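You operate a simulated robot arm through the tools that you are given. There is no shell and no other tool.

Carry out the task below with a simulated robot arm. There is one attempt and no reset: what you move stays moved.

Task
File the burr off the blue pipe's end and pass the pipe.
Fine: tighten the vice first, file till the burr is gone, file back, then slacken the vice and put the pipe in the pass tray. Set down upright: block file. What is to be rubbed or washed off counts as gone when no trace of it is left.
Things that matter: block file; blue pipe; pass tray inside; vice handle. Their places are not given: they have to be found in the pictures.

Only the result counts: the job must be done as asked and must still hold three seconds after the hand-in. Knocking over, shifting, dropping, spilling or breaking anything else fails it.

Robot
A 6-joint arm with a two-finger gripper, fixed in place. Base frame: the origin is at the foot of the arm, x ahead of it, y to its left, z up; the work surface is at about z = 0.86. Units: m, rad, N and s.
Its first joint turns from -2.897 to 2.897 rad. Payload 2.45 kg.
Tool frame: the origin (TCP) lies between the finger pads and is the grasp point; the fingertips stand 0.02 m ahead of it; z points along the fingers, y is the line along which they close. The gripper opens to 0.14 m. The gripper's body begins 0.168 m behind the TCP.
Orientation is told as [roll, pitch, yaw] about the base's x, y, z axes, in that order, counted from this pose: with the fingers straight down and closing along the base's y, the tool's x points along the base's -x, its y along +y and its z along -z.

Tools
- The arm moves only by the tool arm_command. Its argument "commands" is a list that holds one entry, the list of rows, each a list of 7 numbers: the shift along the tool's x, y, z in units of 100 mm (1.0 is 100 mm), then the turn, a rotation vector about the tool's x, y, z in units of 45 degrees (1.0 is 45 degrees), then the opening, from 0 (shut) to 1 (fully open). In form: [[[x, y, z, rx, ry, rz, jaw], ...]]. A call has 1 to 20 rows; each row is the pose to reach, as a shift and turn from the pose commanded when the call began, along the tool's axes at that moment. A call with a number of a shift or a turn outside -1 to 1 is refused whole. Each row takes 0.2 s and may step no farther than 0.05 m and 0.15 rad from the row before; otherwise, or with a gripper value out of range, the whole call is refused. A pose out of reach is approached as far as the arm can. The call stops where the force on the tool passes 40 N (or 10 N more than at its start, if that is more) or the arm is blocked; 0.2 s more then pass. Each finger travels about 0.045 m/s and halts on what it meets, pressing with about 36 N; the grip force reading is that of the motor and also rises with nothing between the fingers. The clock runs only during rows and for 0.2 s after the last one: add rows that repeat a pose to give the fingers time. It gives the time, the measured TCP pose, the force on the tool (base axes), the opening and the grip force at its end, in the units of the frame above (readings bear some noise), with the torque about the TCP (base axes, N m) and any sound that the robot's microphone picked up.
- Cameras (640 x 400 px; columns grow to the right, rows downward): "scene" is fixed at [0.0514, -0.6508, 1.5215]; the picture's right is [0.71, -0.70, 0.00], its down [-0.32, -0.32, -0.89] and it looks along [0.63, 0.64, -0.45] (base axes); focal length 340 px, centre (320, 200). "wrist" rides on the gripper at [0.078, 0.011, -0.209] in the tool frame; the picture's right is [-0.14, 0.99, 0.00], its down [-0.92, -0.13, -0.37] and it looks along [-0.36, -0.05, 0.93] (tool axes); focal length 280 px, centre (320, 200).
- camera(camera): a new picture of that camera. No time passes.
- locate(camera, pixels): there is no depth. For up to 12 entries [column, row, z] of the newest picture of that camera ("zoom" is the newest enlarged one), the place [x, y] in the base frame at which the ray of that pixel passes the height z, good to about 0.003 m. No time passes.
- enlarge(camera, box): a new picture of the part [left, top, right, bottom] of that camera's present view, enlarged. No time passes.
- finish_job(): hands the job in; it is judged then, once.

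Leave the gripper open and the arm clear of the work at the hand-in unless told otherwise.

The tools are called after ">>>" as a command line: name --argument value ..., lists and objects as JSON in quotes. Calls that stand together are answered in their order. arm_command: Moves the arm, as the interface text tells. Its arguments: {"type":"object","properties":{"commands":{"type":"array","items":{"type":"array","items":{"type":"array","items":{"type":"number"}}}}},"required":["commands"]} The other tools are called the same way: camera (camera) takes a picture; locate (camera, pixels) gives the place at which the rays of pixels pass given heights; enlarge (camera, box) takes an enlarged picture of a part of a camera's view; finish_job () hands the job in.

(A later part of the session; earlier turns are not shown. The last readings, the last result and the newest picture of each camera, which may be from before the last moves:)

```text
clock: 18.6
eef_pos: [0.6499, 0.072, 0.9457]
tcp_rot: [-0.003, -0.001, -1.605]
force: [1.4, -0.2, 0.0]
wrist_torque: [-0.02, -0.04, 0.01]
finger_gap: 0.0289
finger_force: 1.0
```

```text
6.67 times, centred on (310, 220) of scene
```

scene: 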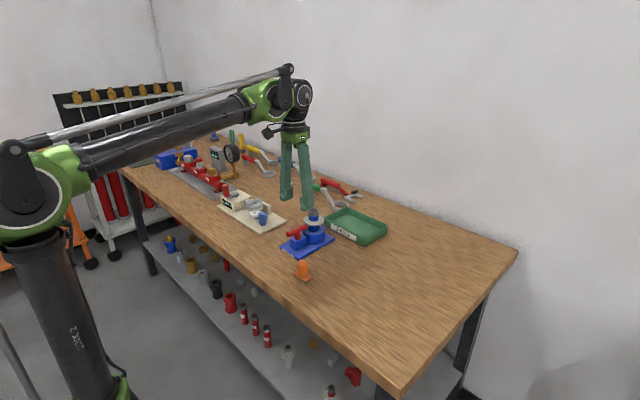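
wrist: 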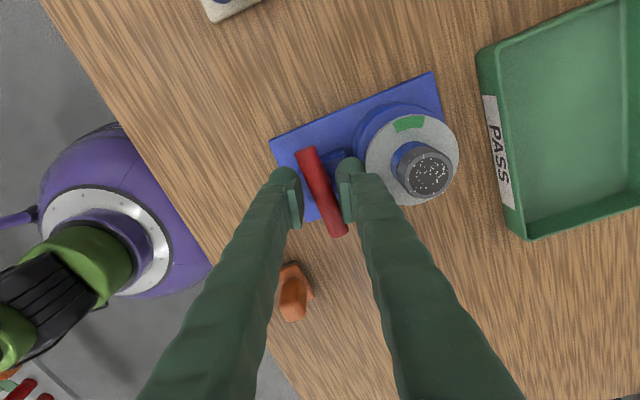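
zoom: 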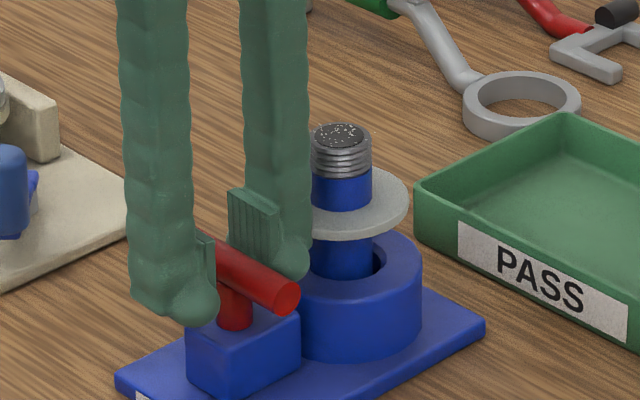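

Free of load now, bar aligned with the fingers. Rising straight up 0.09 m.

>>> arm_command --commands '[[[0, 0, -0.15, 0, 0, 0, 0.2], [0, 0, -0.5, 0, 0, 0, 0.2], [0, 0, -0.9, 0, 0, 0, 0.2], [0, 0, -0.9, 0, 0, 0, 0.2]]]'

>>> camera --camera "wrist"

>>> enlarge --camera "wrist" --box '[280, 80, 440, 220]'

>>> enlarge --camera "scene" --box '[270, 190, 350, 250]'

```text
clock: 19.6
eef_pos: [0.6526, 0.073, 1.0367]
tcp_rot: [-0.003, -0.001, -1.609]
force: [-0.5, -0.6, -0.2]
wrist_torque: [-0.03, -0.01, -0.02]
finger_gap: 0.0282
finger_force: 0.1
```

```text
taken
```

wrist: 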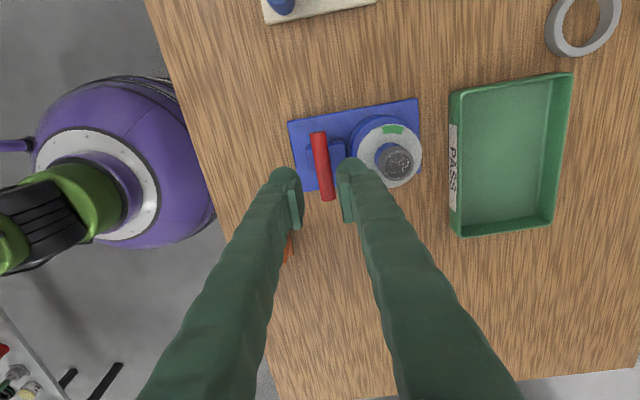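

```text
2.86 times, centred on (360, 150) of wrist
```

zoom: 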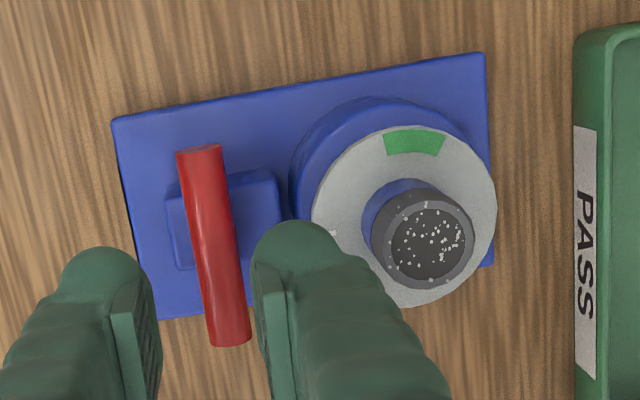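

```text
6.67 times, centred on (310, 220) of scene
```

zoom: 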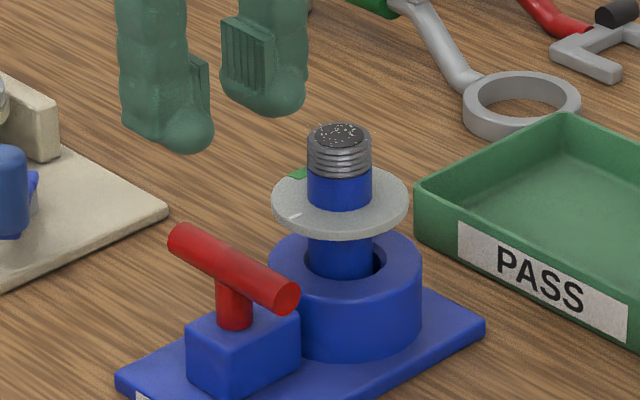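

The handle stayed turned. I'll measure its angle, the green sector's angles about the disc centre (z ≈ 0.945), and the pipe.

>>> locate --camera "wrist" --pixels '[[318.0, 132.5, 0.94], [328.9, 198.3, 0.94], [382.7, 136, 0.945], [403.5, 136, 0.945], [364.8, 161.2, 0.945], [389.5, 155, 0.945], [397, 163, 0.981], [421.5, 153, 0.945], [357.5, 158, 0.945], [386, 123.8, 0.945], [394, 187, 0.945]]'

```text
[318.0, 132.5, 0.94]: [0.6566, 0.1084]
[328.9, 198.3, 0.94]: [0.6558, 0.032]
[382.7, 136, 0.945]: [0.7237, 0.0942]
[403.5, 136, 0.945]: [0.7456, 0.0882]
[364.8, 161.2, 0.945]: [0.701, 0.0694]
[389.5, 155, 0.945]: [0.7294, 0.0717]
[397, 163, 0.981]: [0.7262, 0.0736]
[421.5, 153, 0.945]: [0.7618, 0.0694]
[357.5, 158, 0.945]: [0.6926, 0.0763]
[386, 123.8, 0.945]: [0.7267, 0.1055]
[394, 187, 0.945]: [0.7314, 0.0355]
```

The bar lies almost exactly along y (≈90°), while the green sector spans ≈86–125°. To make sure 90° is really the tight stop (and not fingers fouling on the disc), I'll push the +y end of the bar towards +x with closed fingers from its free side, away from the disc. First, moving to (0.62, 0.10), closing, and going down.

>>> arm_command --commands '[[[0.13, -0.17, 0, 0, 0, 0, 0], [0.257, -0.34, 0, 0, 0, 0, 0], [0.257, -0.34, 0, 0, 0, 0, 0], [0.257, -0.34, 0.4, 0, 0, 0, 0], [0.257, -0.34, 0.8, 0, 0, 0, 0], [0.257, -0.34, 0.9, 0, 0, 0, 0], [0.257, -0.34, 0.9, 0, 0, 0, 0]]]'

>>> enlarge --camera "wrist" --box '[260, 80, 440, 240]'

>>> enlarge --camera "scene" --box '[270, 190, 350, 250]'

```text
clock: 21.2
eef_pos: [0.6185, 0.0978, 0.945]
tcp_rot: [-0.001, 0.0, -1.608]
force: [0.5, -0.3, 0.7]
wrist_torque: [0.0, -0.01, -0.01]
finger_gap: 0.0
finger_force: 29.9
```

```text
2.50 times, centred on (350, 160) of wrist
```

zoom: 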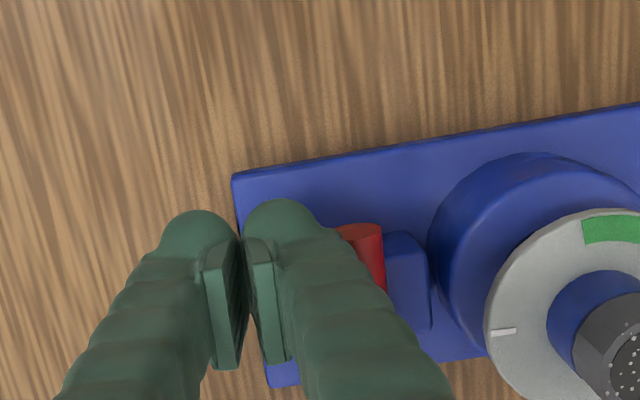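

```text
6.67 times, centred on (310, 220) of scene
```

zoom: 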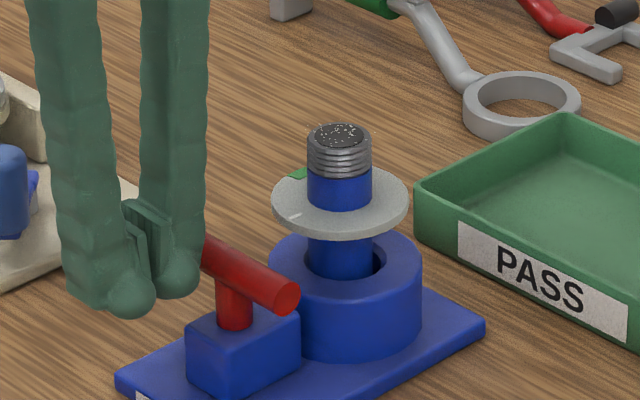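

In place on the bar's free side. Now pushing slowly in +x (tool +y), 3 mm per row.

>>> arm_command --commands '[[[0, 0.03, 0, 0, 0, 0, 0], [0, 0.06, 0, 0, 0, 0, 0], [0, 0.09, 0, 0, 0, 0, 0], [0, 0.11, 0, 0, 0, 0, 0], [0, 0.13, 0, 0, 0, 0, 0], [0, 0.15, 0, 0, 0, 0, 0], [0, 0.17, 0, 0, 0, 0, 0]]]'

>>> enlarge --camera "wrist" --box '[260, 80, 440, 240]'

>>> enlarge --camera "scene" --box '[270, 190, 350, 250]'

```text
clock: 22.0
eef_pos: [0.6209, 0.0991, 0.946]
tcp_rot: [-0.007, -0.002, -1.607]
force: [-17.7, 2.0, 4.7]
wrist_torque: [0.1, -0.13, 0.24]
finger_gap: 0.0
finger_force: 29.4
stopped in row 3: the force on the tool passed its limit at 44 N (the readings are from after the stop); the commanded pose is now the measured one
```

```text
2.50 times, centred on (350, 160) of wrist
```

zoom: 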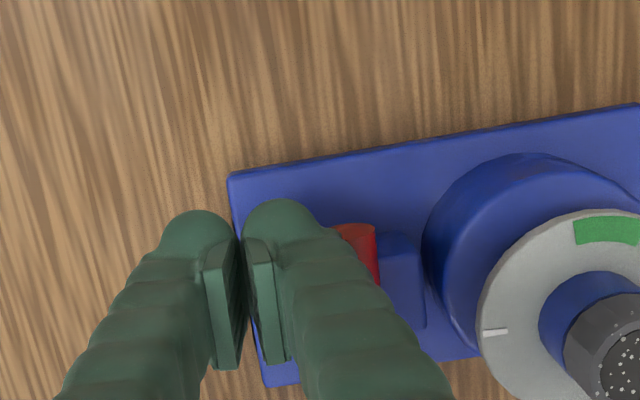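

```text
6.67 times, centred on (310, 220) of scene
```

zoom: 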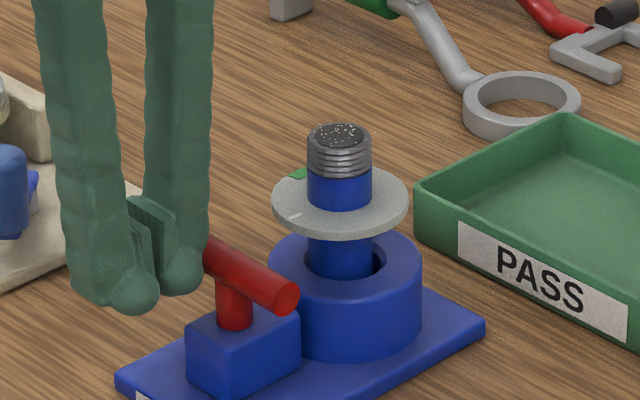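

The bar's end resists 44 N at once with no movement – it's a firm stop, so the vice is tight. I'll back off from the bar, rise, and take a clean measuring picture.

>>> arm_command --commands '[[[0, -0.1, 0, 0, 0, 0, 0], [0, -0.1, -0.3, 0, 0, 0, 0.1], [0, -0.1, -0.7, 0, 0, 0, 0.3], [0, -0.1, -1.0, 0, 0, 0, 0.5]]]'

>>> camera --camera "wrist"

>>> enlarge --camera "wrist" --box '[300, 80, 460, 220]'

```text
clock: 23.0
eef_pos: [0.6133, 0.1003, 1.0455]
tcp_rot: [-0.004, -0.001, -1.605]
force: [-0.1, -0.7, 0.0]
wrist_torque: [0.0, 0.01, 0.0]
finger_gap: 0.0654
finger_force: 0.1
```

```text
taken
```

wrist: 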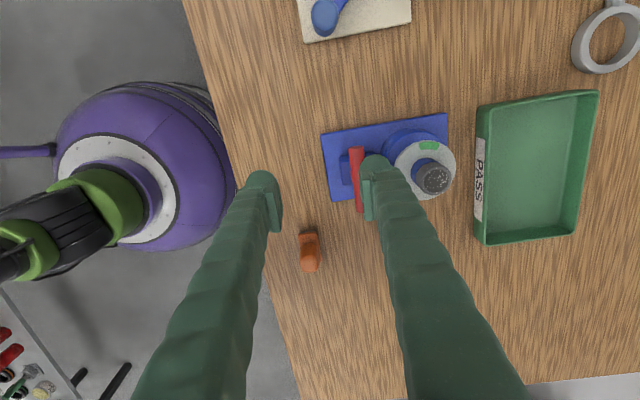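

```text
2.86 times, centred on (380, 150) of wrist
```

zoom: 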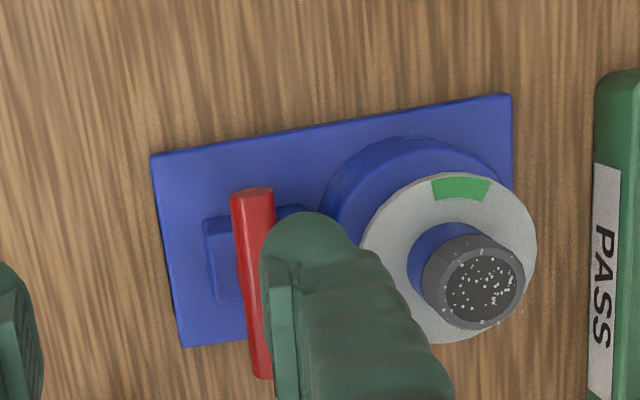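

I'll check the bar's direction from the scene camera too: ends at about (288.7,226) and (305.4,234.8), height 0.936.

>>> enlarge --camera "scene" --box '[275, 205, 335, 250]'

>>> locate --camera "scene" --pixels '[[288.7, 226, 0.936], [305.4, 234.8, 0.936]]'

```text
8.89 times, centred on (305, 228) of scene
```

zoom: 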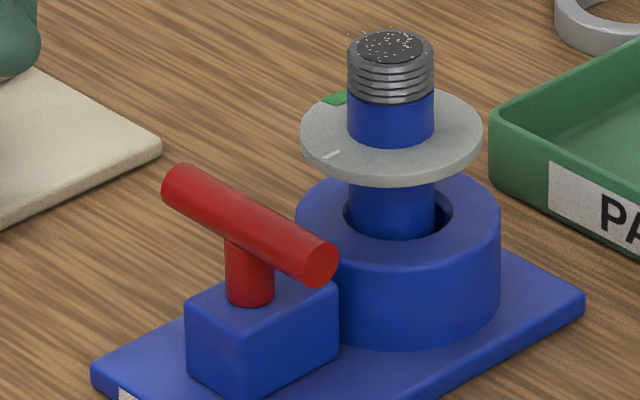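

```text
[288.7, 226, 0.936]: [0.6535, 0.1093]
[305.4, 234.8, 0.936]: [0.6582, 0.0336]
```

I'll zoom tightly on the disc from the wrist camera and measure the green sector's corners precisely against the disc centre.

>>> enlarge --camera "wrist" --box '[380, 125, 464, 205]'

```text
5.00 times, centred on (422, 165) of wrist
```

zoom: 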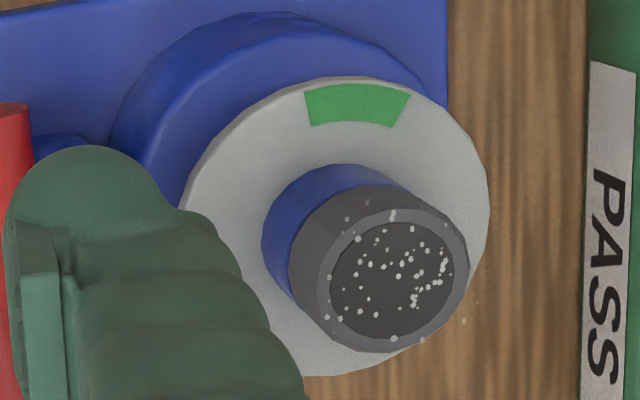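

>>> locate --camera "zoom" --pixels '[[305, 91, 0.945], [312, 127, 0.945], [396, 128, 0.945], [411, 94, 0.945], [352, 75, 0.945], [489, 210, 0.945], [181, 200, 0.945], [335, 377, 0.945], [400, 282, 0.981], [334.5, 226, 0.945]]'

```text
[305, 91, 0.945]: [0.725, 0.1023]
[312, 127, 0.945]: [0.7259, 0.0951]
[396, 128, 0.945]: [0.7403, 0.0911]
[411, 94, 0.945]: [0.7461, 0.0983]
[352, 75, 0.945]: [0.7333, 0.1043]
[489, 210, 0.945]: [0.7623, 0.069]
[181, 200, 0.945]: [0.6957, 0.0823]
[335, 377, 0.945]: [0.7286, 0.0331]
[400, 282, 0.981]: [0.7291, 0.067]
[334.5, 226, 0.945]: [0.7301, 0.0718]
```

Green sector ≈ 83–119° clockwise; handle ≈ 91° – inside it, at its stop. The vice is tight. Next the file: I'll travel toward (0.57, -0.05) at a safe height while turning the gripper back to yaw 0.

>>> arm_command --commands '[[[-0.2, 0, -0.05, 0, 0, -0.18, 0.5], [-0.4, 0, -0.1, 0, 0, -0.36, 0.5], [-0.6, 0, -0.1, 0, 0, -0.54, 0.5], [-0.8, 0, -0.1, 0, 0, -0.72, 0.5], [-1.0, 0, -0.1, 0, 0, -0.9, 0.5]]]'

>>> arm_command --commands '[[[-0.02, -0.13, 0, 0, 0, -0.18, 0.5], [-0.04, -0.26, 0, 0, 0, -0.36, 0.5], [-0.07, -0.4, 0, 0, 0, -0.54, 0.5], [-0.09, -0.53, 0, 0, 0, -0.72, 0.5], [-0.11, -0.66, 0, 0, 0, -0.9, 0.5]]]'

```text
clock: 24.2
eef_pos: [0.61, -0.0017, 1.0545]
tcp_rot: [-0.004, 0.004, -0.897]
force: [-0.1, -0.4, 0.1]
wrist_torque: [-0.01, 0.0, -0.01]
finger_gap: 0.0699
finger_force: 0.0
```

```text
clock: 25.4
eef_pos: [0.5641, -0.0506, 1.0559]
tcp_rot: [-0.002, 0.005, -0.191]
force: [0.7, 0.1, -0.2]
wrist_torque: [0.02, -0.03, -0.01]
finger_gap: 0.0698
finger_force: 0.0
```

Now the last part of the turn to yaw 0 and centring over the file.

>>> arm_command --commands '[[[-0.03, 0, 0, 0, -0.003, -0.12, 0.5], [-0.06, 0, 0, 0, -0.006, -0.243, 0.5], [-0.06, 0, 0, 0, -0.006, -0.243, 0.5]]]'

>>> camera --camera "wrist"

>>> enlarge --camera "wrist" --box '[270, 110, 370, 210]'

>>> enlarge --camera "scene" --box '[280, 240, 330, 290]'

```text
clock: 26.2
eef_pos: [0.5703, -0.0512, 1.0542]
tcp_rot: [-0.001, 0.0, -0.001]
force: [0.6, -0.9, -0.2]
wrist_torque: [0.02, -0.03, 0.0]
finger_gap: 0.0698
finger_force: 0.0
```

```text
taken
```

wrist: 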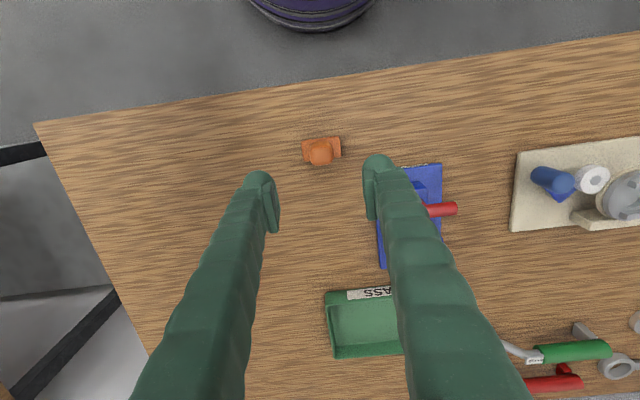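

```text
4.00 times, centred on (320, 160) of wrist
```

zoom: 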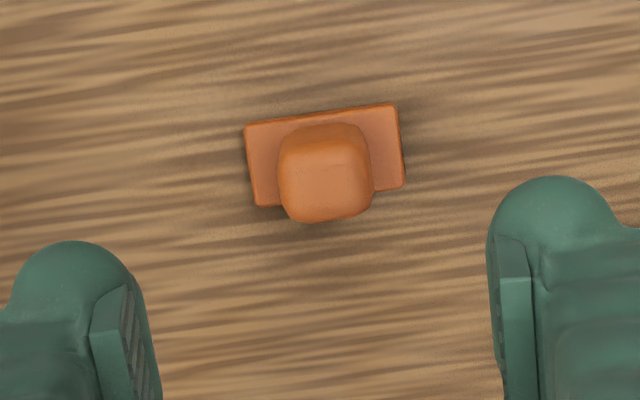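

```text
8.00 times, centred on (305, 265) of scene
```

zoom: 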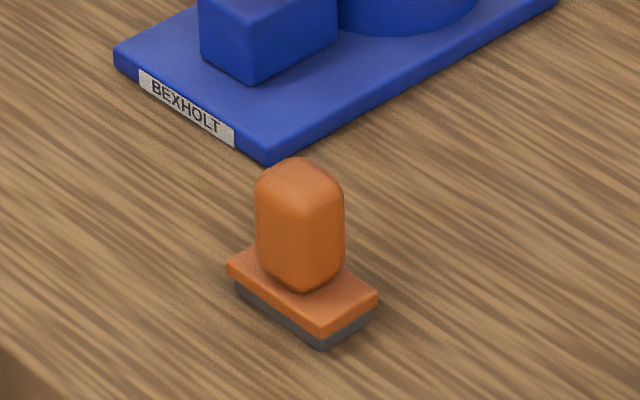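

I'll measure the file: base plate corners (z ≈ 0.872) and knob sides (z ≈ 0.90).

>>> locate --camera "zoom" --pixels '[[320, 200, 0.86]]'

>>> locate --camera "wrist" --pixels '[[301, 141.75, 0.872], [339, 135.75, 0.872], [341.25, 156.25, 0.872], [304.5, 161.5, 0.872], [321, 156, 0.918], [309.5, 150, 0.905], [333, 147, 0.905]]'

```text
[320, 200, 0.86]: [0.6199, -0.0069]
```

```text
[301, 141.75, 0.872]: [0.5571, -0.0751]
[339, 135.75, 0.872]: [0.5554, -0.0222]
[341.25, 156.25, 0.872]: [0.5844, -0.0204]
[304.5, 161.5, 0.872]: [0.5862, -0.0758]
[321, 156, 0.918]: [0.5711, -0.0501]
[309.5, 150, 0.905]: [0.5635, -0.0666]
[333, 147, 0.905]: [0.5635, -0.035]
```

File centre ≈ (0.571, -0.0495), long side along y, knob about 32 mm wide in y, top at 0.918. I'll descend to z ≈ 0.96 first.

>>> arm_command --commands '[[[-0.005, 0.015, 0.4, 0, 0, 0, 0.5], [-0.005, 0.015, 0.8, 0, 0, 0, 0.5], [-0.005, 0.015, 0.95, 0, 0, 0, 0.5], [-0.005, 0.015, 0.95, 0, 0, 0, 0.5]]]'

>>> enlarge --camera "wrist" --box '[240, 100, 400, 240]'

>>> enlarge --camera "scene" --box '[270, 220, 340, 290]'

```text
clock: 27.2
eef_pos: [0.5687, -0.0499, 0.9595]
tcp_rot: [0.0, 0.002, -0.002]
force: [-0.7, 0.0, 0.9]
wrist_torque: [-0.03, -0.03, 0.01]
finger_gap: 0.0701
finger_force: 0.0
```

```text
2.86 times, centred on (320, 170) of wrist
```

zoom: 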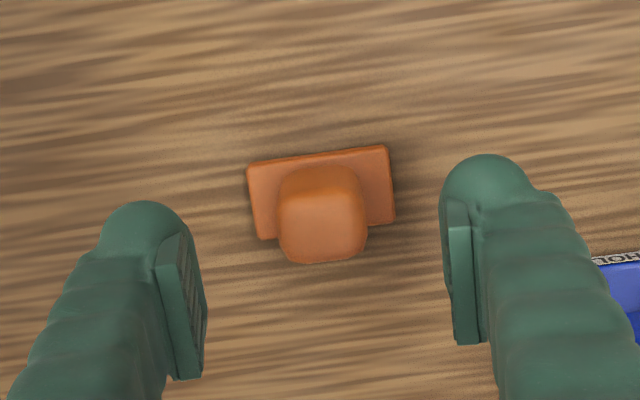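

```text
5.71 times, centred on (305, 255) of scene
```

zoom: 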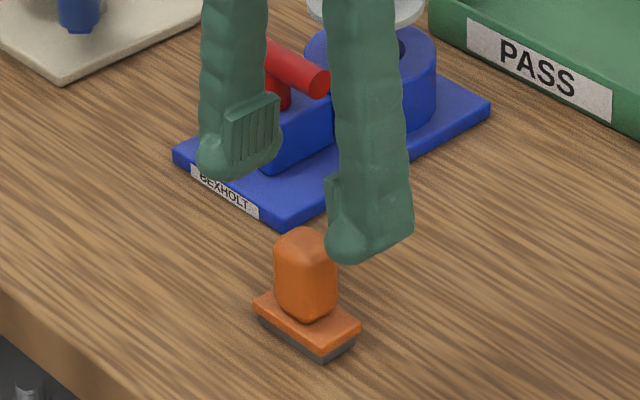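

Aligned. Down 60 mm to TCP z ≈ 0.90 and close on the knob.

>>> arm_command --commands '[[[0, 0, 0.35, 0, 0, 0, 0.5], [0, 0, 0.6, 0, 0, 0, 0.5], [0, 0, 0.6, 0, 0, 0, 0.5], [0, 0, 0.6, 0, 0, 0, 0.0], [0, 0, 0.6, 0, 0, 0, 0.0], [0, 0, 0.6, 0, 0, 0, 0.0], [0, 0, 0.6, 0, 0, 0, 0.0]]]'

>>> enlarge --camera "wrist" --box '[240, 100, 400, 240]'

>>> enlarge --camera "scene" --box '[270, 220, 340, 290]'

```text
clock: 28.8
eef_pos: [0.5709, -0.0488, 0.8993]
tcp_rot: [0.0, 0.002, -0.003]
force: [0.9, 0.2, 0.7]
wrist_torque: [-0.03, -0.02, 0.01]
finger_gap: 0.0284
finger_force: 36.0
```

```text
2.86 times, centred on (320, 170) of wrist
```

zoom: 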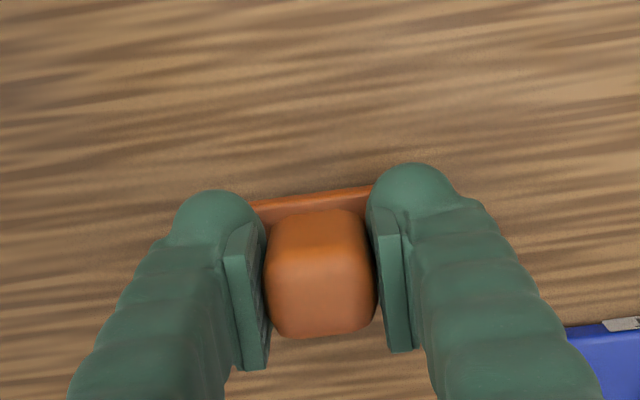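

```text
5.71 times, centred on (305, 255) of scene
```

zoom: 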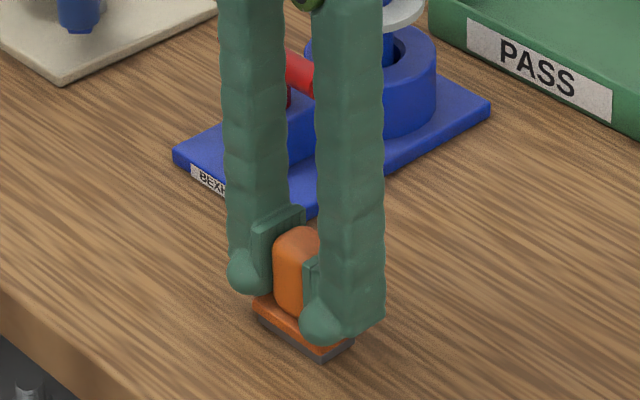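

Gripped (gap 28 mm). Lifting the file straight up 0.1 m and checking that it comes along.

>>> arm_command --commands '[[[0, 0, -0.1, 0, 0, 0, 0], [0, 0, -0.4, 0, 0, 0, 0], [0, 0, -0.8, 0, 0, 0, 0], [0, 0, -1.0, 0, 0, 0, 0], [0, 0, -1.0, 0, 0, 0, 0]]]'

>>> enlarge --camera "scene" --box '[270, 180, 350, 290]'

```text
clock: 30.0
eef_pos: [0.5707, -0.0513, 1.0002]
tcp_rot: [-0.001, 0.002, -0.002]
force: [-0.2, 0.3, -2.2]
wrist_torque: [0.01, -0.02, 0.02]
finger_gap: 0.029
finger_force: 36.1
```

```text
3.64 times, centred on (310, 235) of scene
```

zoom: 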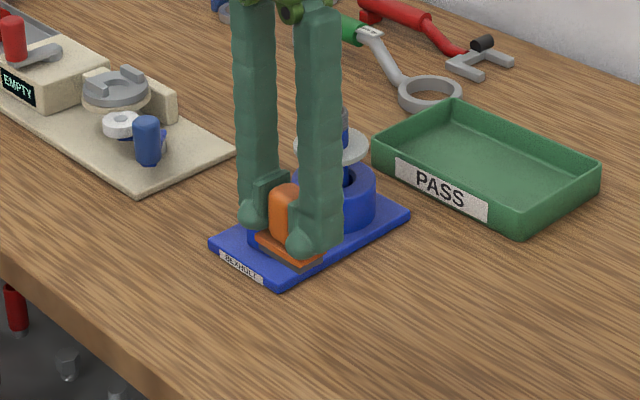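

File is held (about 2 N). Rising 0.07 m more, then travelling toward the pipe at x≈0.729, y≈0.070.

>>> arm_command --commands '[[[0, 0, -0.35, 0, 0, 0, 0], [0, 0, -0.7, 0, 0, 0, 0], [-0.3, 0.3, -0.7, 0, 0, 0, 0], [-0.6, 0.6, -0.7, 0, 0, 0, 0], [-0.9, 0.9, -0.7, 0, 0, 0, 0], [-1.0, 1.0, -0.7, 0, 0, 0, 0]]]'

>>> arm_command --commands '[[[-0.3, 0.1, 0, 0, 0, 0, 0], [-0.58, 0.2, 0, 0, 0, 0, 0], [-0.58, 0.2, 0, 0, 0, 0, 0]]]'

>>> camera --camera "wrist"

>>> enlarge --camera "scene" --box '[270, 150, 370, 260]'

```text
clock: 31.4
eef_pos: [0.6709, 0.0487, 1.0696]
tcp_rot: [0.0, 0.001, -0.003]
force: [0.0, -0.7, -0.9]
wrist_torque: [0.01, -0.03, 0.03]
finger_gap: 0.0288
finger_force: 36.1
```

```text
clock: 32.2
eef_pos: [0.7288, 0.0681, 1.0702]
tcp_rot: [-0.001, 0.003, -0.002]
force: [0.1, 0.1, -2.3]
wrist_torque: [0.01, 0.01, 0.01]
finger_gap: 0.0286
finger_force: 35.8
```

```text
taken
```

wrist: 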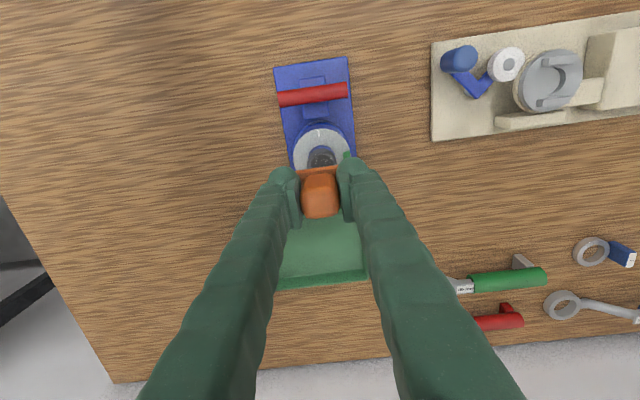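

```text
3.64 times, centred on (320, 205) of scene
```

zoom: 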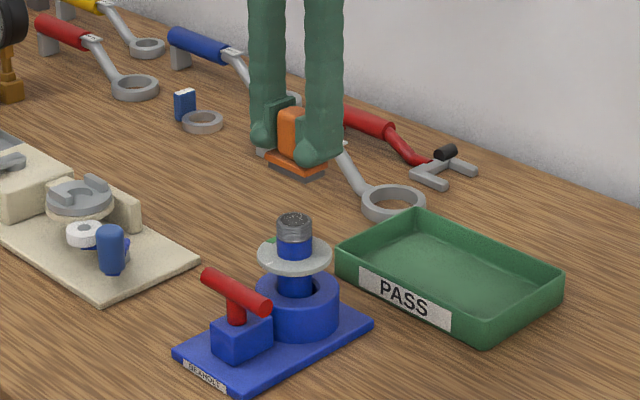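

The file is above the pipe (pipe top at wrist (322,157), scene shows it directly below). Lowering 40 mm first, then in small steps until contact.

>>> arm_command --commands '[[[0, 0.01, 0.25, 0, 0, 0, 0], [0, 0.01, 0.4, 0, 0, 0, 0], [0, 0.01, 0.43, 0, 0, 0, 0], [0, 0.01, 0.45, 0, 0, 0, 0]]]'

>>> enlarge --camera "scene" --box '[280, 170, 350, 250]'

>>> enlarge --camera "wrist" --box '[260, 100, 380, 230]'

```text
clock: 33.2
eef_pos: [0.7292, 0.0698, 1.0245]
tcp_rot: [0.0, 0.003, -0.001]
force: [-0.9, -0.6, -1.4]
wrist_torque: [-0.03, 0.0, 0.0]
finger_gap: 0.0289
finger_force: 35.9
```

```text
5.00 times, centred on (315, 210) of scene
```

zoom: 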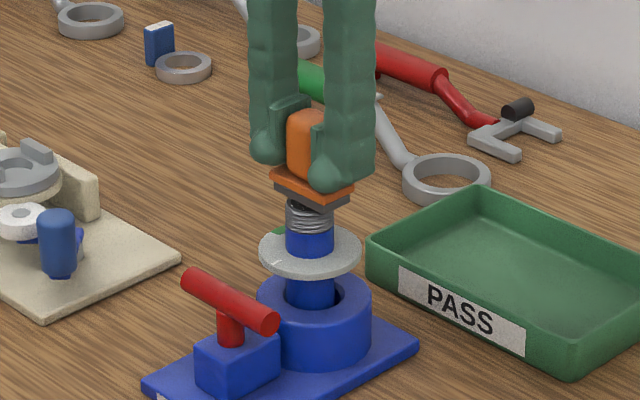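

```text
3.08 times, centred on (320, 165) of wrist
```

zoom: 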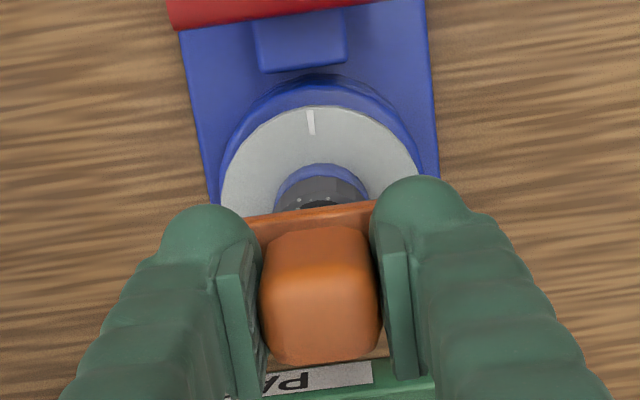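

Just above the pipe. Lowering 1 mm at a time over 4 mm.

>>> arm_command --commands '[[[0, 0, 0.01, 0, 0, 0, 0], [0, 0, 0.02, 0, 0, 0, 0], [0, 0, 0.03, 0, 0, 0, 0], [0, 0, 0.04, 0, 0, 0, 0]]]'

```text
clock: 34.2
eef_pos: [0.7296, 0.0684, 1.0205]
tcp_rot: [0.0, 0.0, -0.001]
force: [0.2, 1.0, -1.5]
wrist_torque: [-0.01, -0.01, -0.02]
finger_gap: 0.0286
finger_force: 36.8
```

No contact yet (force -1.5 N is just the file's weight). Two more millimetres.

>>> arm_command --commands '[[[0, 0, 0.01, 0, 0, 0, 0], [0, 0, 0.015, 0, 0, 0, 0], [0, 0, 0.02, 0, 0, 0, 0]]]'

>>> enlarge --camera "scene" --box '[290, 180, 340, 230]'

```text
clock: 35.0
eef_pos: [0.7285, 0.0704, 1.0193]
tcp_rot: [-0.002, 0.001, -0.001]
force: [3.4, -3.4, 26.7]
wrist_torque: [-0.02, -0.05, -0.02]
finger_gap: 0.0289
finger_force: 36.5
```

```text
8.00 times, centred on (315, 205) of scene
```

zoom: 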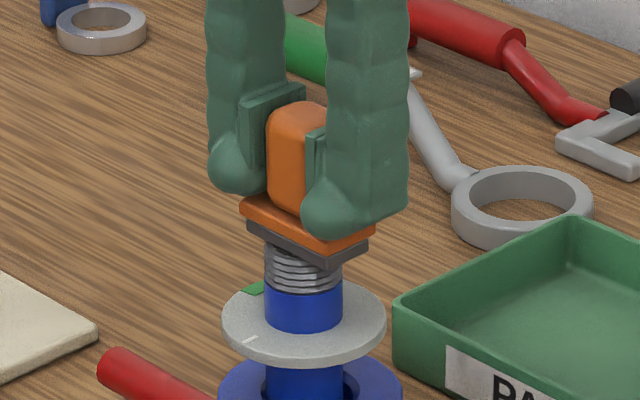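

Contact now with about 27 N. I'll ease 0.4 mm to lower the press, and make filing strokes of ±15 mm along y.

>>> arm_command --commands '[[[0, 0, -0.004, 0, 0, 0, 0], [0, 0.08, -0.004, 0, 0, 0, 0], [0, 0.15, -0.004, 0, 0, 0, 0], [0, 0.08, -0.004, 0, 0, 0, 0], [0, 0, -0.004, 0, 0, 0, 0], [0, -0.08, -0.004, 0, 0, 0, 0], [0, -0.15, -0.004, 0, 0, 0, 0], [0, -0.08, -0.004, 0, 0, 0, 0], [0, 0, -0.004, 0, 0, 0, 0]]]'

>>> enlarge --camera "scene" --box '[290, 180, 340, 230]'

```text
clock: 37.0
eef_pos: [0.729, 0.0692, 1.0203]
tcp_rot: [0.0, -0.001, -0.001]
force: [-0.3, -2.6, 7.1]
wrist_torque: [-0.11, 0.07, 0.03]
finger_gap: 0.0287
finger_force: 36.2
```

```text
8.00 times, centred on (315, 205) of scene
```

zoom: 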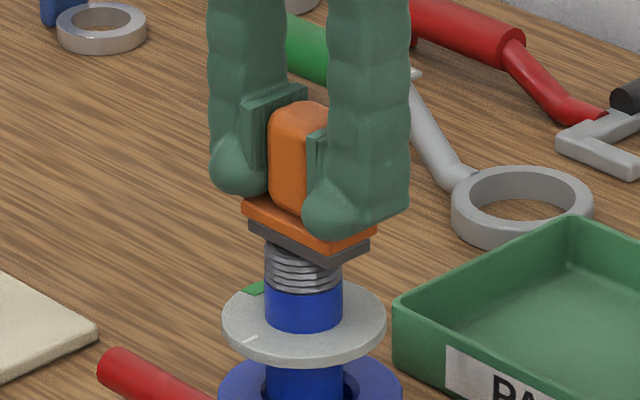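

Press is a steady ~8 N and the pipe holds still. More strokes, with small sideways offsets (±6 mm) so that the whole pipe end gets filed.

>>> arm_command --commands '[[[0, 0.15, 0, 0, 0, 0, 0], [0, 0, 0, 0, 0, 0, 0], [0, -0.15, 0, 0, 0, 0, 0], [0, 0, 0, 0, 0, 0, 0], [0, 0.15, 0, 0, 0, 0, 0], [0.06, 0.15, 0, 0, 0, 0, 0], [0.06, 0, 0, 0, 0, 0, 0], [0.06, -0.15, 0, 0, 0, 0, 0], [0.06, 0, 0, 0, 0, 0, 0], [0.06, 0.15, 0, 0, 0, 0, 0], [0, 0.15, 0, 0, 0, 0, 0], [-0.06, 0.15, 0, 0, 0, 0, 0], [-0.06, 0, 0, 0, 0, 0, 0], [-0.06, -0.15, 0, 0, 0, 0, 0], [-0.06, 0, 0, 0, 0, 0, 0], [-0.06, 0.15, 0, 0, 0, 0, 0], [-0.06, 0, 0, 0, 0, 0, 0], [0, 0, 0, 0, 0, 0, 0], [0, -0.15, 0, 0, 0, 0, 0], [0, 0, 0, 0, 0, 0, 0]]]'

```text
clock: 41.2
eef_pos: [0.7295, 0.0701, 1.0195]
tcp_rot: [0.0, 0.002, -0.001]
force: [-0.2, 0.3, -1.2]
wrist_torque: [0.04, -0.01, 0.0]
finger_gap: 0.0285
finger_force: 35.7
```

The contact force has gone to zero. I'll lift 25 mm and shift +x 50 mm to inspect the pipe's end.

>>> arm_command --commands '[[[0, 0, -0.25, 0, 0, 0, 0], [-0.25, 0, -0.25, 0, 0, 0, 0], [-0.5, 0, -0.25, 0, 0, 0, 0], [-0.5, 0, -0.25, 0, 0, 0, 0]]]'

>>> enlarge --camera "wrist" --box '[270, 60, 370, 160]'

>>> enlarge --camera "scene" --box '[290, 180, 350, 240]'

```text
clock: 42.2
eef_pos: [0.7804, 0.0707, 1.0443]
tcp_rot: [0.001, 0.002, -0.001]
force: [-0.1, 0.5, -1.5]
wrist_torque: [0.0, 0.0, 0.02]
finger_gap: 0.0287
finger_force: 36.1
```

```text
4.00 times, centred on (320, 110) of wrist
```

zoom: 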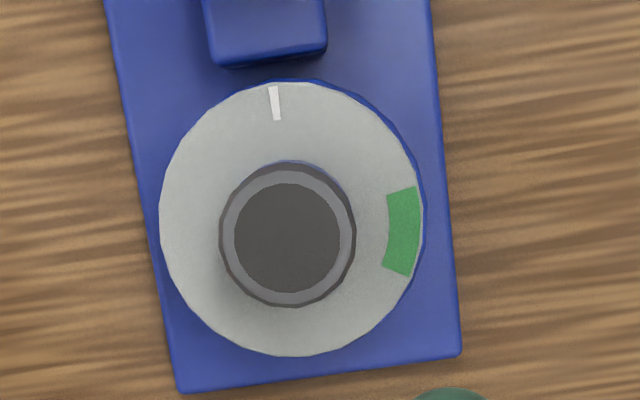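

```text
6.67 times, centred on (320, 210) of scene
```

zoom: 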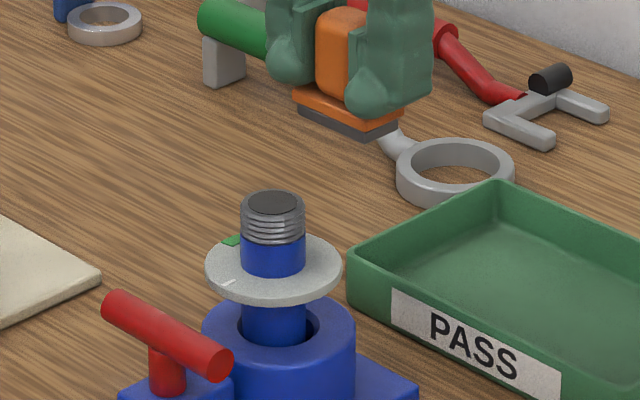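

The bright specks are gone. A closer zoom to check that no trace is left.

>>> enlarge --camera "wrist" --box '[290, 95, 345, 140]'

>>> enlarge --camera "scene" --box '[300, 200, 326, 220]'

```text
8.89 times, centred on (318, 118) of wrist
```

zoom: 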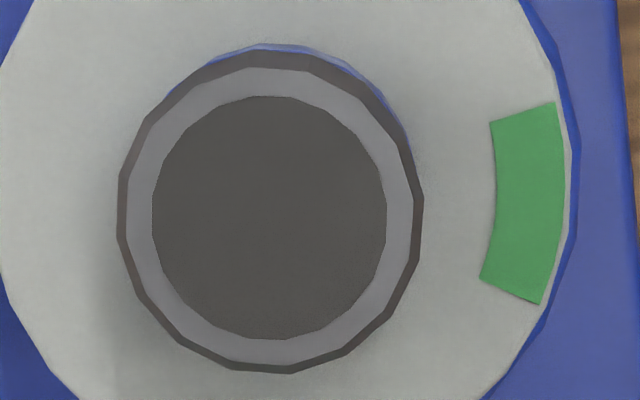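

```text
16.00 times, centred on (313, 210) of scene
```

zoom: 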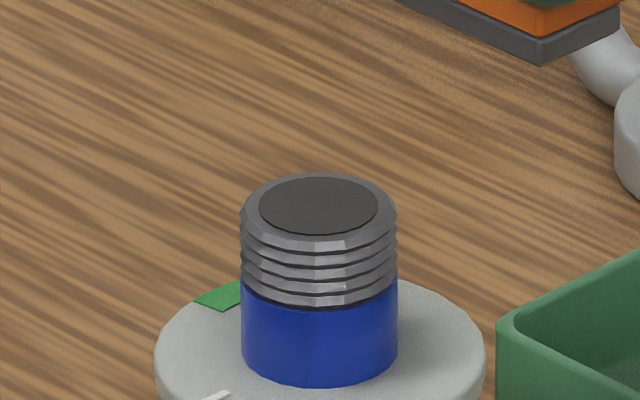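

The end looks clean from above. One tiny bright dot on the thread in the scene zoom at (345,286) – I'll zoom in on it further to see whether it's a glint.

>>> enlarge --camera "scene" --box '[306, 204, 320, 219]'

```text
16.00 times, centred on (313, 212) of scene
```

zoom: 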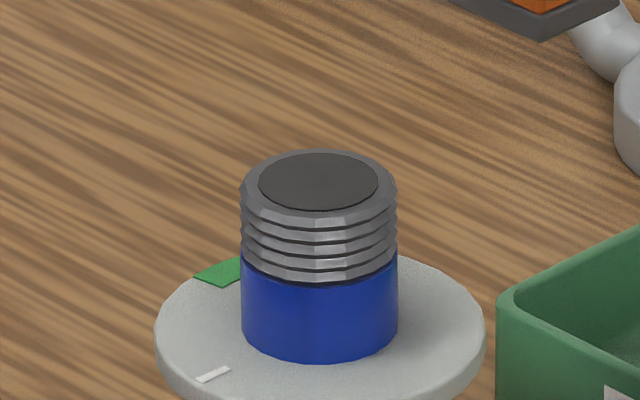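

It was only a glint; the end is clean. Now returning the file to (0.571, -0.049): rising 30 mm, then travelling back.

>>> arm_command --commands '[[[0, 0, -0.3, 0, 0, 0, 0], [0.3, -0.3, -0.3, 0, 0, 0, 0], [0.6, -0.6, -0.3, 0, 0, 0, 0], [0.9, -0.9, -0.3, 0, 0, 0, 0], [1.0, -1.0, -0.3, 0, 0, 0, 0]]]'

>>> arm_command --commands '[[[0.4, -0.07, 0, 0, 0, 0, 0], [0.8, -0.14, 0, 0, 0, 0, 0], [1.0, -0.2, 0, 0, 0, 0, 0], [1.0, -0.2, 0, 0, 0, 0, 0]]]'

>>> camera --camera "wrist"

```text
clock: 43.4
eef_pos: [0.6788, -0.0301, 1.0757]
tcp_rot: [0.0, 0.003, -0.001]
force: [0.1, 0.2, -1.3]
wrist_torque: [0.02, 0.03, 0.0]
finger_gap: 0.0287
finger_force: 36.1
```

```text
clock: 44.4
eef_pos: [0.5803, -0.0492, 1.0728]
tcp_rot: [0.001, 0.002, -0.002]
force: [0.0, -0.1, -1.9]
wrist_torque: [0.0, -0.01, -0.02]
finger_gap: 0.0287
finger_force: 36.1
```

```text
taken
```

wrist: 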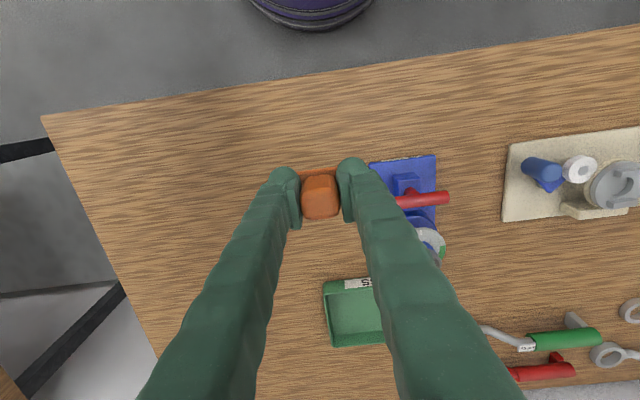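

Above the place now. Moving 9 mm in -x and down 95 mm.

>>> arm_command --commands '[[[0.095, 0, 0.3, 0, 0, 0, 0], [0.095, 0, 0.7, 0, 0, 0, 0], [0.095, 0, 0.95, 0, 0, 0, 0], [0.095, 0, 0.95, 0, 0, 0, 0]]]'

>>> arm_command --commands '[[[0, 0, 0.35, 0, 0, 0, 0], [0, 0, 0.6, 0, 0, 0, 0], [0, 0, 0.7, 0, 0, 0, 0], [0, 0, 0.72, 0, 0, 0, 0]]]'

>>> enlarge --camera "scene" --box '[270, 220, 340, 290]'

```text
clock: 45.4
eef_pos: [0.5715, -0.048, 0.9793]
tcp_rot: [-0.001, 0.001, -0.003]
force: [-0.8, 0.6, -2.0]
wrist_torque: [0.03, -0.02, -0.03]
finger_gap: 0.0291
finger_force: 36.1
```

```text
clock: 46.4
eef_pos: [0.5695, -0.0494, 0.9064]
tcp_rot: [0.0, 0.002, -0.001]
force: [0.3, 0.0, -1.1]
wrist_torque: [-0.03, 0.03, 0.02]
finger_gap: 0.0289
finger_force: 36.2
```

```text
5.71 times, centred on (305, 255) of scene
```

zoom: 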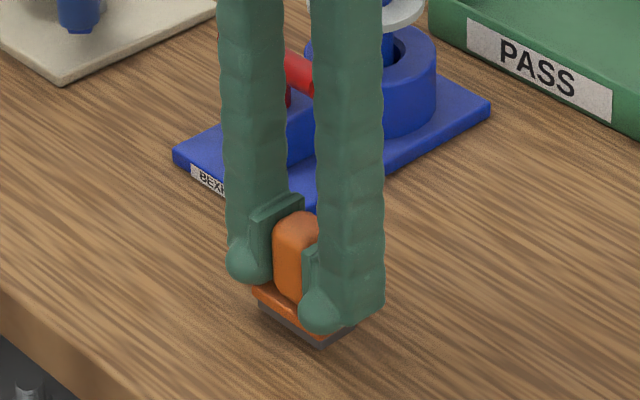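

About 7 mm above the bench. Lowering in 1 mm steps until the force shows contact.

>>> arm_command --commands '[[[0, 0, 0.02, 0, 0, 0, 0], [0, 0, 0.04, 0, 0, 0, 0], [0, 0, 0.05, 0, 0, 0, 0], [0, 0, 0.06, 0, 0, 0, 0], [0, 0, 0.065, 0, 0, 0, 0]]]'

```text
clock: 47.6
eef_pos: [0.5691, -0.0504, 0.9009]
tcp_rot: [-0.001, 0.002, 0.0]
force: [-0.4, -0.3, -0.2]
wrist_torque: [0.0, -0.02, -0.01]
finger_gap: 0.029
finger_force: 36.0
```

>>> arm_command --commands '[[[0, 0, 0.005, 0, 0, 0, 0], [0, 0, 0.01, 0, 0, 0, 0], [0, 0, 0.013, 0, 0, 0, 0]]]'

```text
clock: 48.4
eef_pos: [0.57, -0.0502, 0.8998]
tcp_rot: [0.001, 0.001, -0.002]
force: [0.5, 0.3, -1.5]
wrist_torque: [-0.01, -0.01, 0.01]
finger_gap: 0.0289
finger_force: 35.8
```

No contact yet at 0.8998. Another 1.5 mm in small steps.

>>> arm_command --commands '[[[0, 0, 0.005, 0, 0, 0, 0], [0, 0, 0.01, 0, 0, 0, 0], [0, 0, 0.013, 0, 0, 0, 0]]]'

>>> enlarge --camera "scene" --box '[270, 220, 340, 290]'

```text
clock: 49.2
eef_pos: [0.57, -0.049, 0.8994]
tcp_rot: [0.0, 0.002, -0.002]
force: [-0.3, -0.4, -1.7]
wrist_torque: [-0.02, -0.01, 0.02]
finger_gap: 0.0289
finger_force: 35.4
```

```text
5.71 times, centred on (305, 255) of scene
```

zoom: 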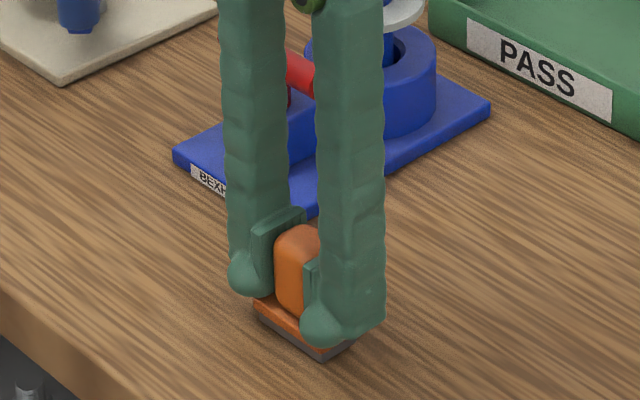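

Very close. A further 2 mm in small steps.

>>> arm_command --commands '[[[0, 0, 0.005, 0, 0, 0, 0], [0, 0, 0.01, 0, 0, 0, 0], [0, 0, 0.015, 0, 0, 0, 0]]]'

```text
clock: 50.0
eef_pos: [0.5693, -0.051, 0.8961]
tcp_rot: [-0.001, 0.002, -0.003]
force: [1.2, -1.5, 6.9]
wrist_torque: [0.0, 0.08, 0.0]
finger_gap: 0.029
finger_force: 36.0
```

Contact (7 N). The file stands on the bench; opening the gripper and letting the fingers clear.

>>> arm_command --commands '[[[0, 0, -0.002, 0, 0, 0, 0.3], [0, 0, -0.002, 0, 0, 0, 0.5], [0, 0, -0.002, 0, 0, 0, 0.5], [0, 0, -0.002, 0, 0, 0, 0.5]]]'

>>> enlarge --camera "scene" --box '[270, 220, 340, 290]'

```text
clock: 51.0
eef_pos: [0.5701, -0.051, 0.8965]
tcp_rot: [0.001, 0.002, -0.001]
force: [-0.2, 0.0, 0.4]
wrist_torque: [0.03, 0.02, 0.0]
finger_gap: 0.0702
finger_force: 0.1
```

```text
5.71 times, centred on (305, 255) of scene
```

zoom: 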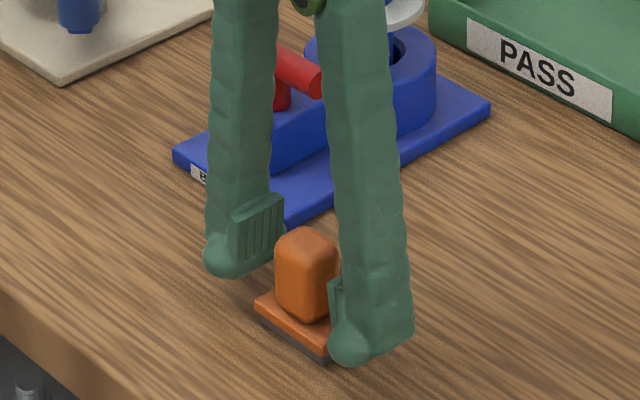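

The file stands upright and the fingers are clear of it. Rising straight up 0.1 m, then further.

>>> arm_command --commands '[[[0, 0, -0.2, 0, 0, 0, 0.5], [0, 0, -0.6, 0, 0, 0, 0.5], [0, 0, -1.0, 0, 0, 0, 0.5]]]'

>>> arm_command --commands '[[[0, 0.3, -0.3, 0, 0, 0, 0.4], [-0.2, 0.7, -0.6, 0, 0, 0, 0.3], [-0.5, 1.0, -0.7, 0, 0, 0, 0.3], [-0.8, 1.0, -0.7, 0, 0, 0, 0.3]]]'

>>> camera --camera "scene"

>>> enlarge --camera "scene" --box '[270, 190, 360, 290]'

>>> camera --camera "wrist"

```text
clock: 51.8
eef_pos: [0.5708, -0.0488, 0.9948]
tcp_rot: [0.001, 0.002, -0.001]
force: [-0.7, 0.3, -0.4]
wrist_torque: [0.0, 0.0, -0.03]
finger_gap: 0.0698
finger_force: 0.0
```

```text
refused: row 2 steps farther than a row can; nothing moved
```

```text
taken
```

scene: 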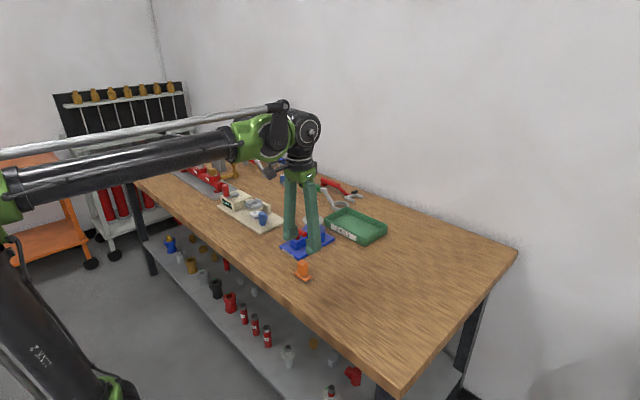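

```text
4.00 times, centred on (315, 240) of scene
```

zoom: 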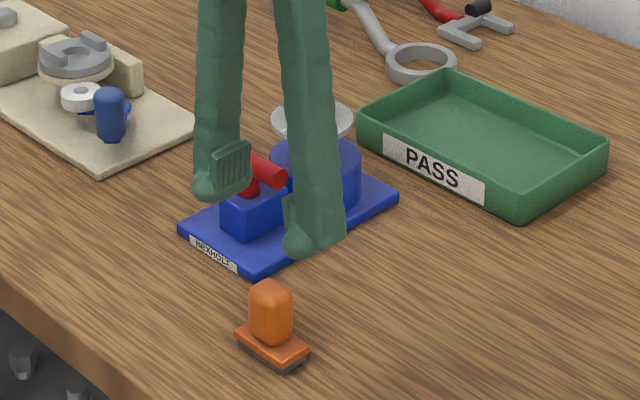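

```text
taken
```

wrist: 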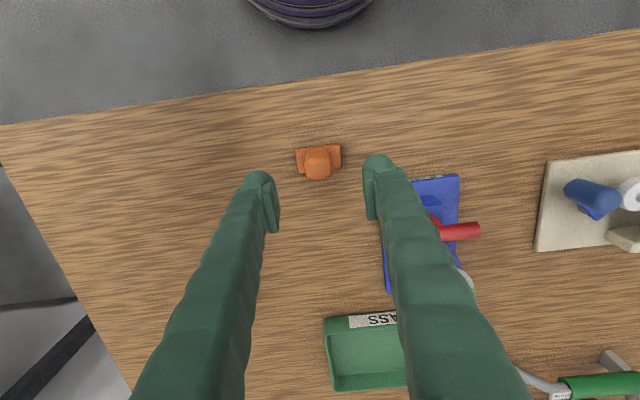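

The file stands upright at its place (scene zoom (271,330)); the second call was refused for a too-long step, so nothing moved. Next is slackening the vice: I'll cage the bar near its +y end (0.656, 0.103), away from the disc, and swing it back counter-clockwise. First rise and travel while turning the gripper.

>>> arm_command --commands '[[[0, 0, -0.4, 0, 0, 0.18, 0.4], [0, 0, -0.75, 0, 0, 0.36, 0.3], [-0.2, 0.35, -0.75, 0, 0, 0.54, 0.22], [-0.4, 0.7, -0.75, 0, 0, 0.72, 0.22], [-0.6, 1.0, -0.75, 0, 0, 0.9, 0.22]]]'

>>> arm_command --commands '[[[0.03, 0.11, 0, 0, 0, 0.18, 0.22], [0.06, 0.22, 0, 0, 0, 0.36, 0.22], [0.1, 0.33, 0, 0, 0, 0.54, 0.22], [0.13, 0.44, 0, 0, 0, 0.72, 0.22], [0.163, 0.545, 0, 0, 0, 0.9, 0.22], [0.163, 0.545, 0, 0, 0, 0.9, 0.22]]]'

```text
clock: 53.0
eef_pos: [0.6291, 0.0492, 1.0709]
tcp_rot: [-0.001, 0.0, -0.71]
force: [0.5, -0.8, 0.0]
wrist_torque: [0.01, -0.01, 0.02]
finger_gap: 0.0309
finger_force: 0.1
```

```text
clock: 54.4
eef_pos: [0.6537, 0.103, 1.0709]
tcp_rot: [-0.002, -0.001, -1.417]
force: [-1.1, -0.1, 0.4]
wrist_torque: [-0.02, 0.0, 0.02]
finger_gap: 0.031
finger_force: 0.2
```

Now the last 10° of turn to yaw ≈ -1.59, and a look.

>>> arm_command --commands '[[[0, 0, 0, 0, 0, 0.11, 0.22], [0, 0, 0, 0, 0, 0.222, 0.22], [0, 0, 0, 0, 0, 0.222, 0.22]]]'

>>> camera --camera "wrist"

>>> enlarge --camera "wrist" --box '[260, 90, 420, 250]'

>>> enlarge --camera "scene" --box '[270, 170, 350, 250]'

```text
clock: 55.2
eef_pos: [0.6536, 0.102, 1.0723]
tcp_rot: [-0.002, 0.0, -1.59]
force: [0.8, 0.5, -0.6]
wrist_torque: [-0.01, 0.01, 0.0]
finger_gap: 0.0309
finger_force: 0.1
```

```text
taken
```

wrist: 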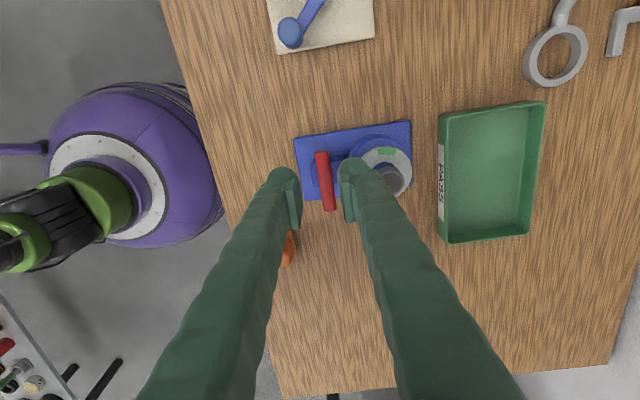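

```text
2.50 times, centred on (340, 170) of wrist
```

zoom: 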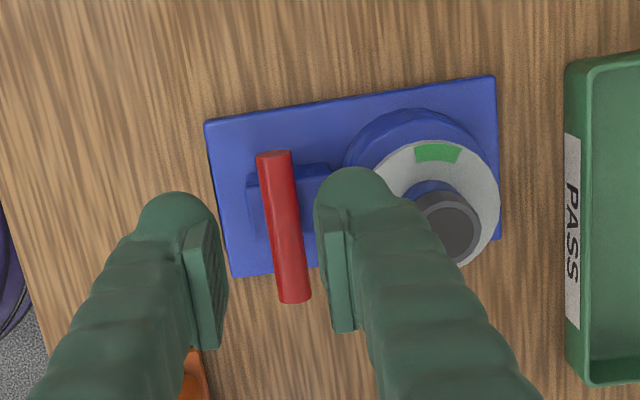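

```text
5.00 times, centred on (310, 210) of scene
```

zoom: 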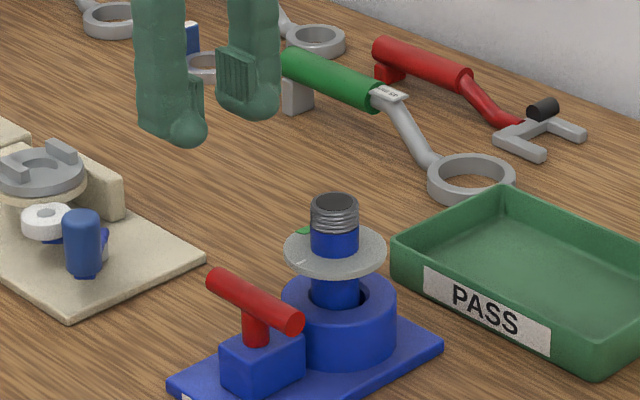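

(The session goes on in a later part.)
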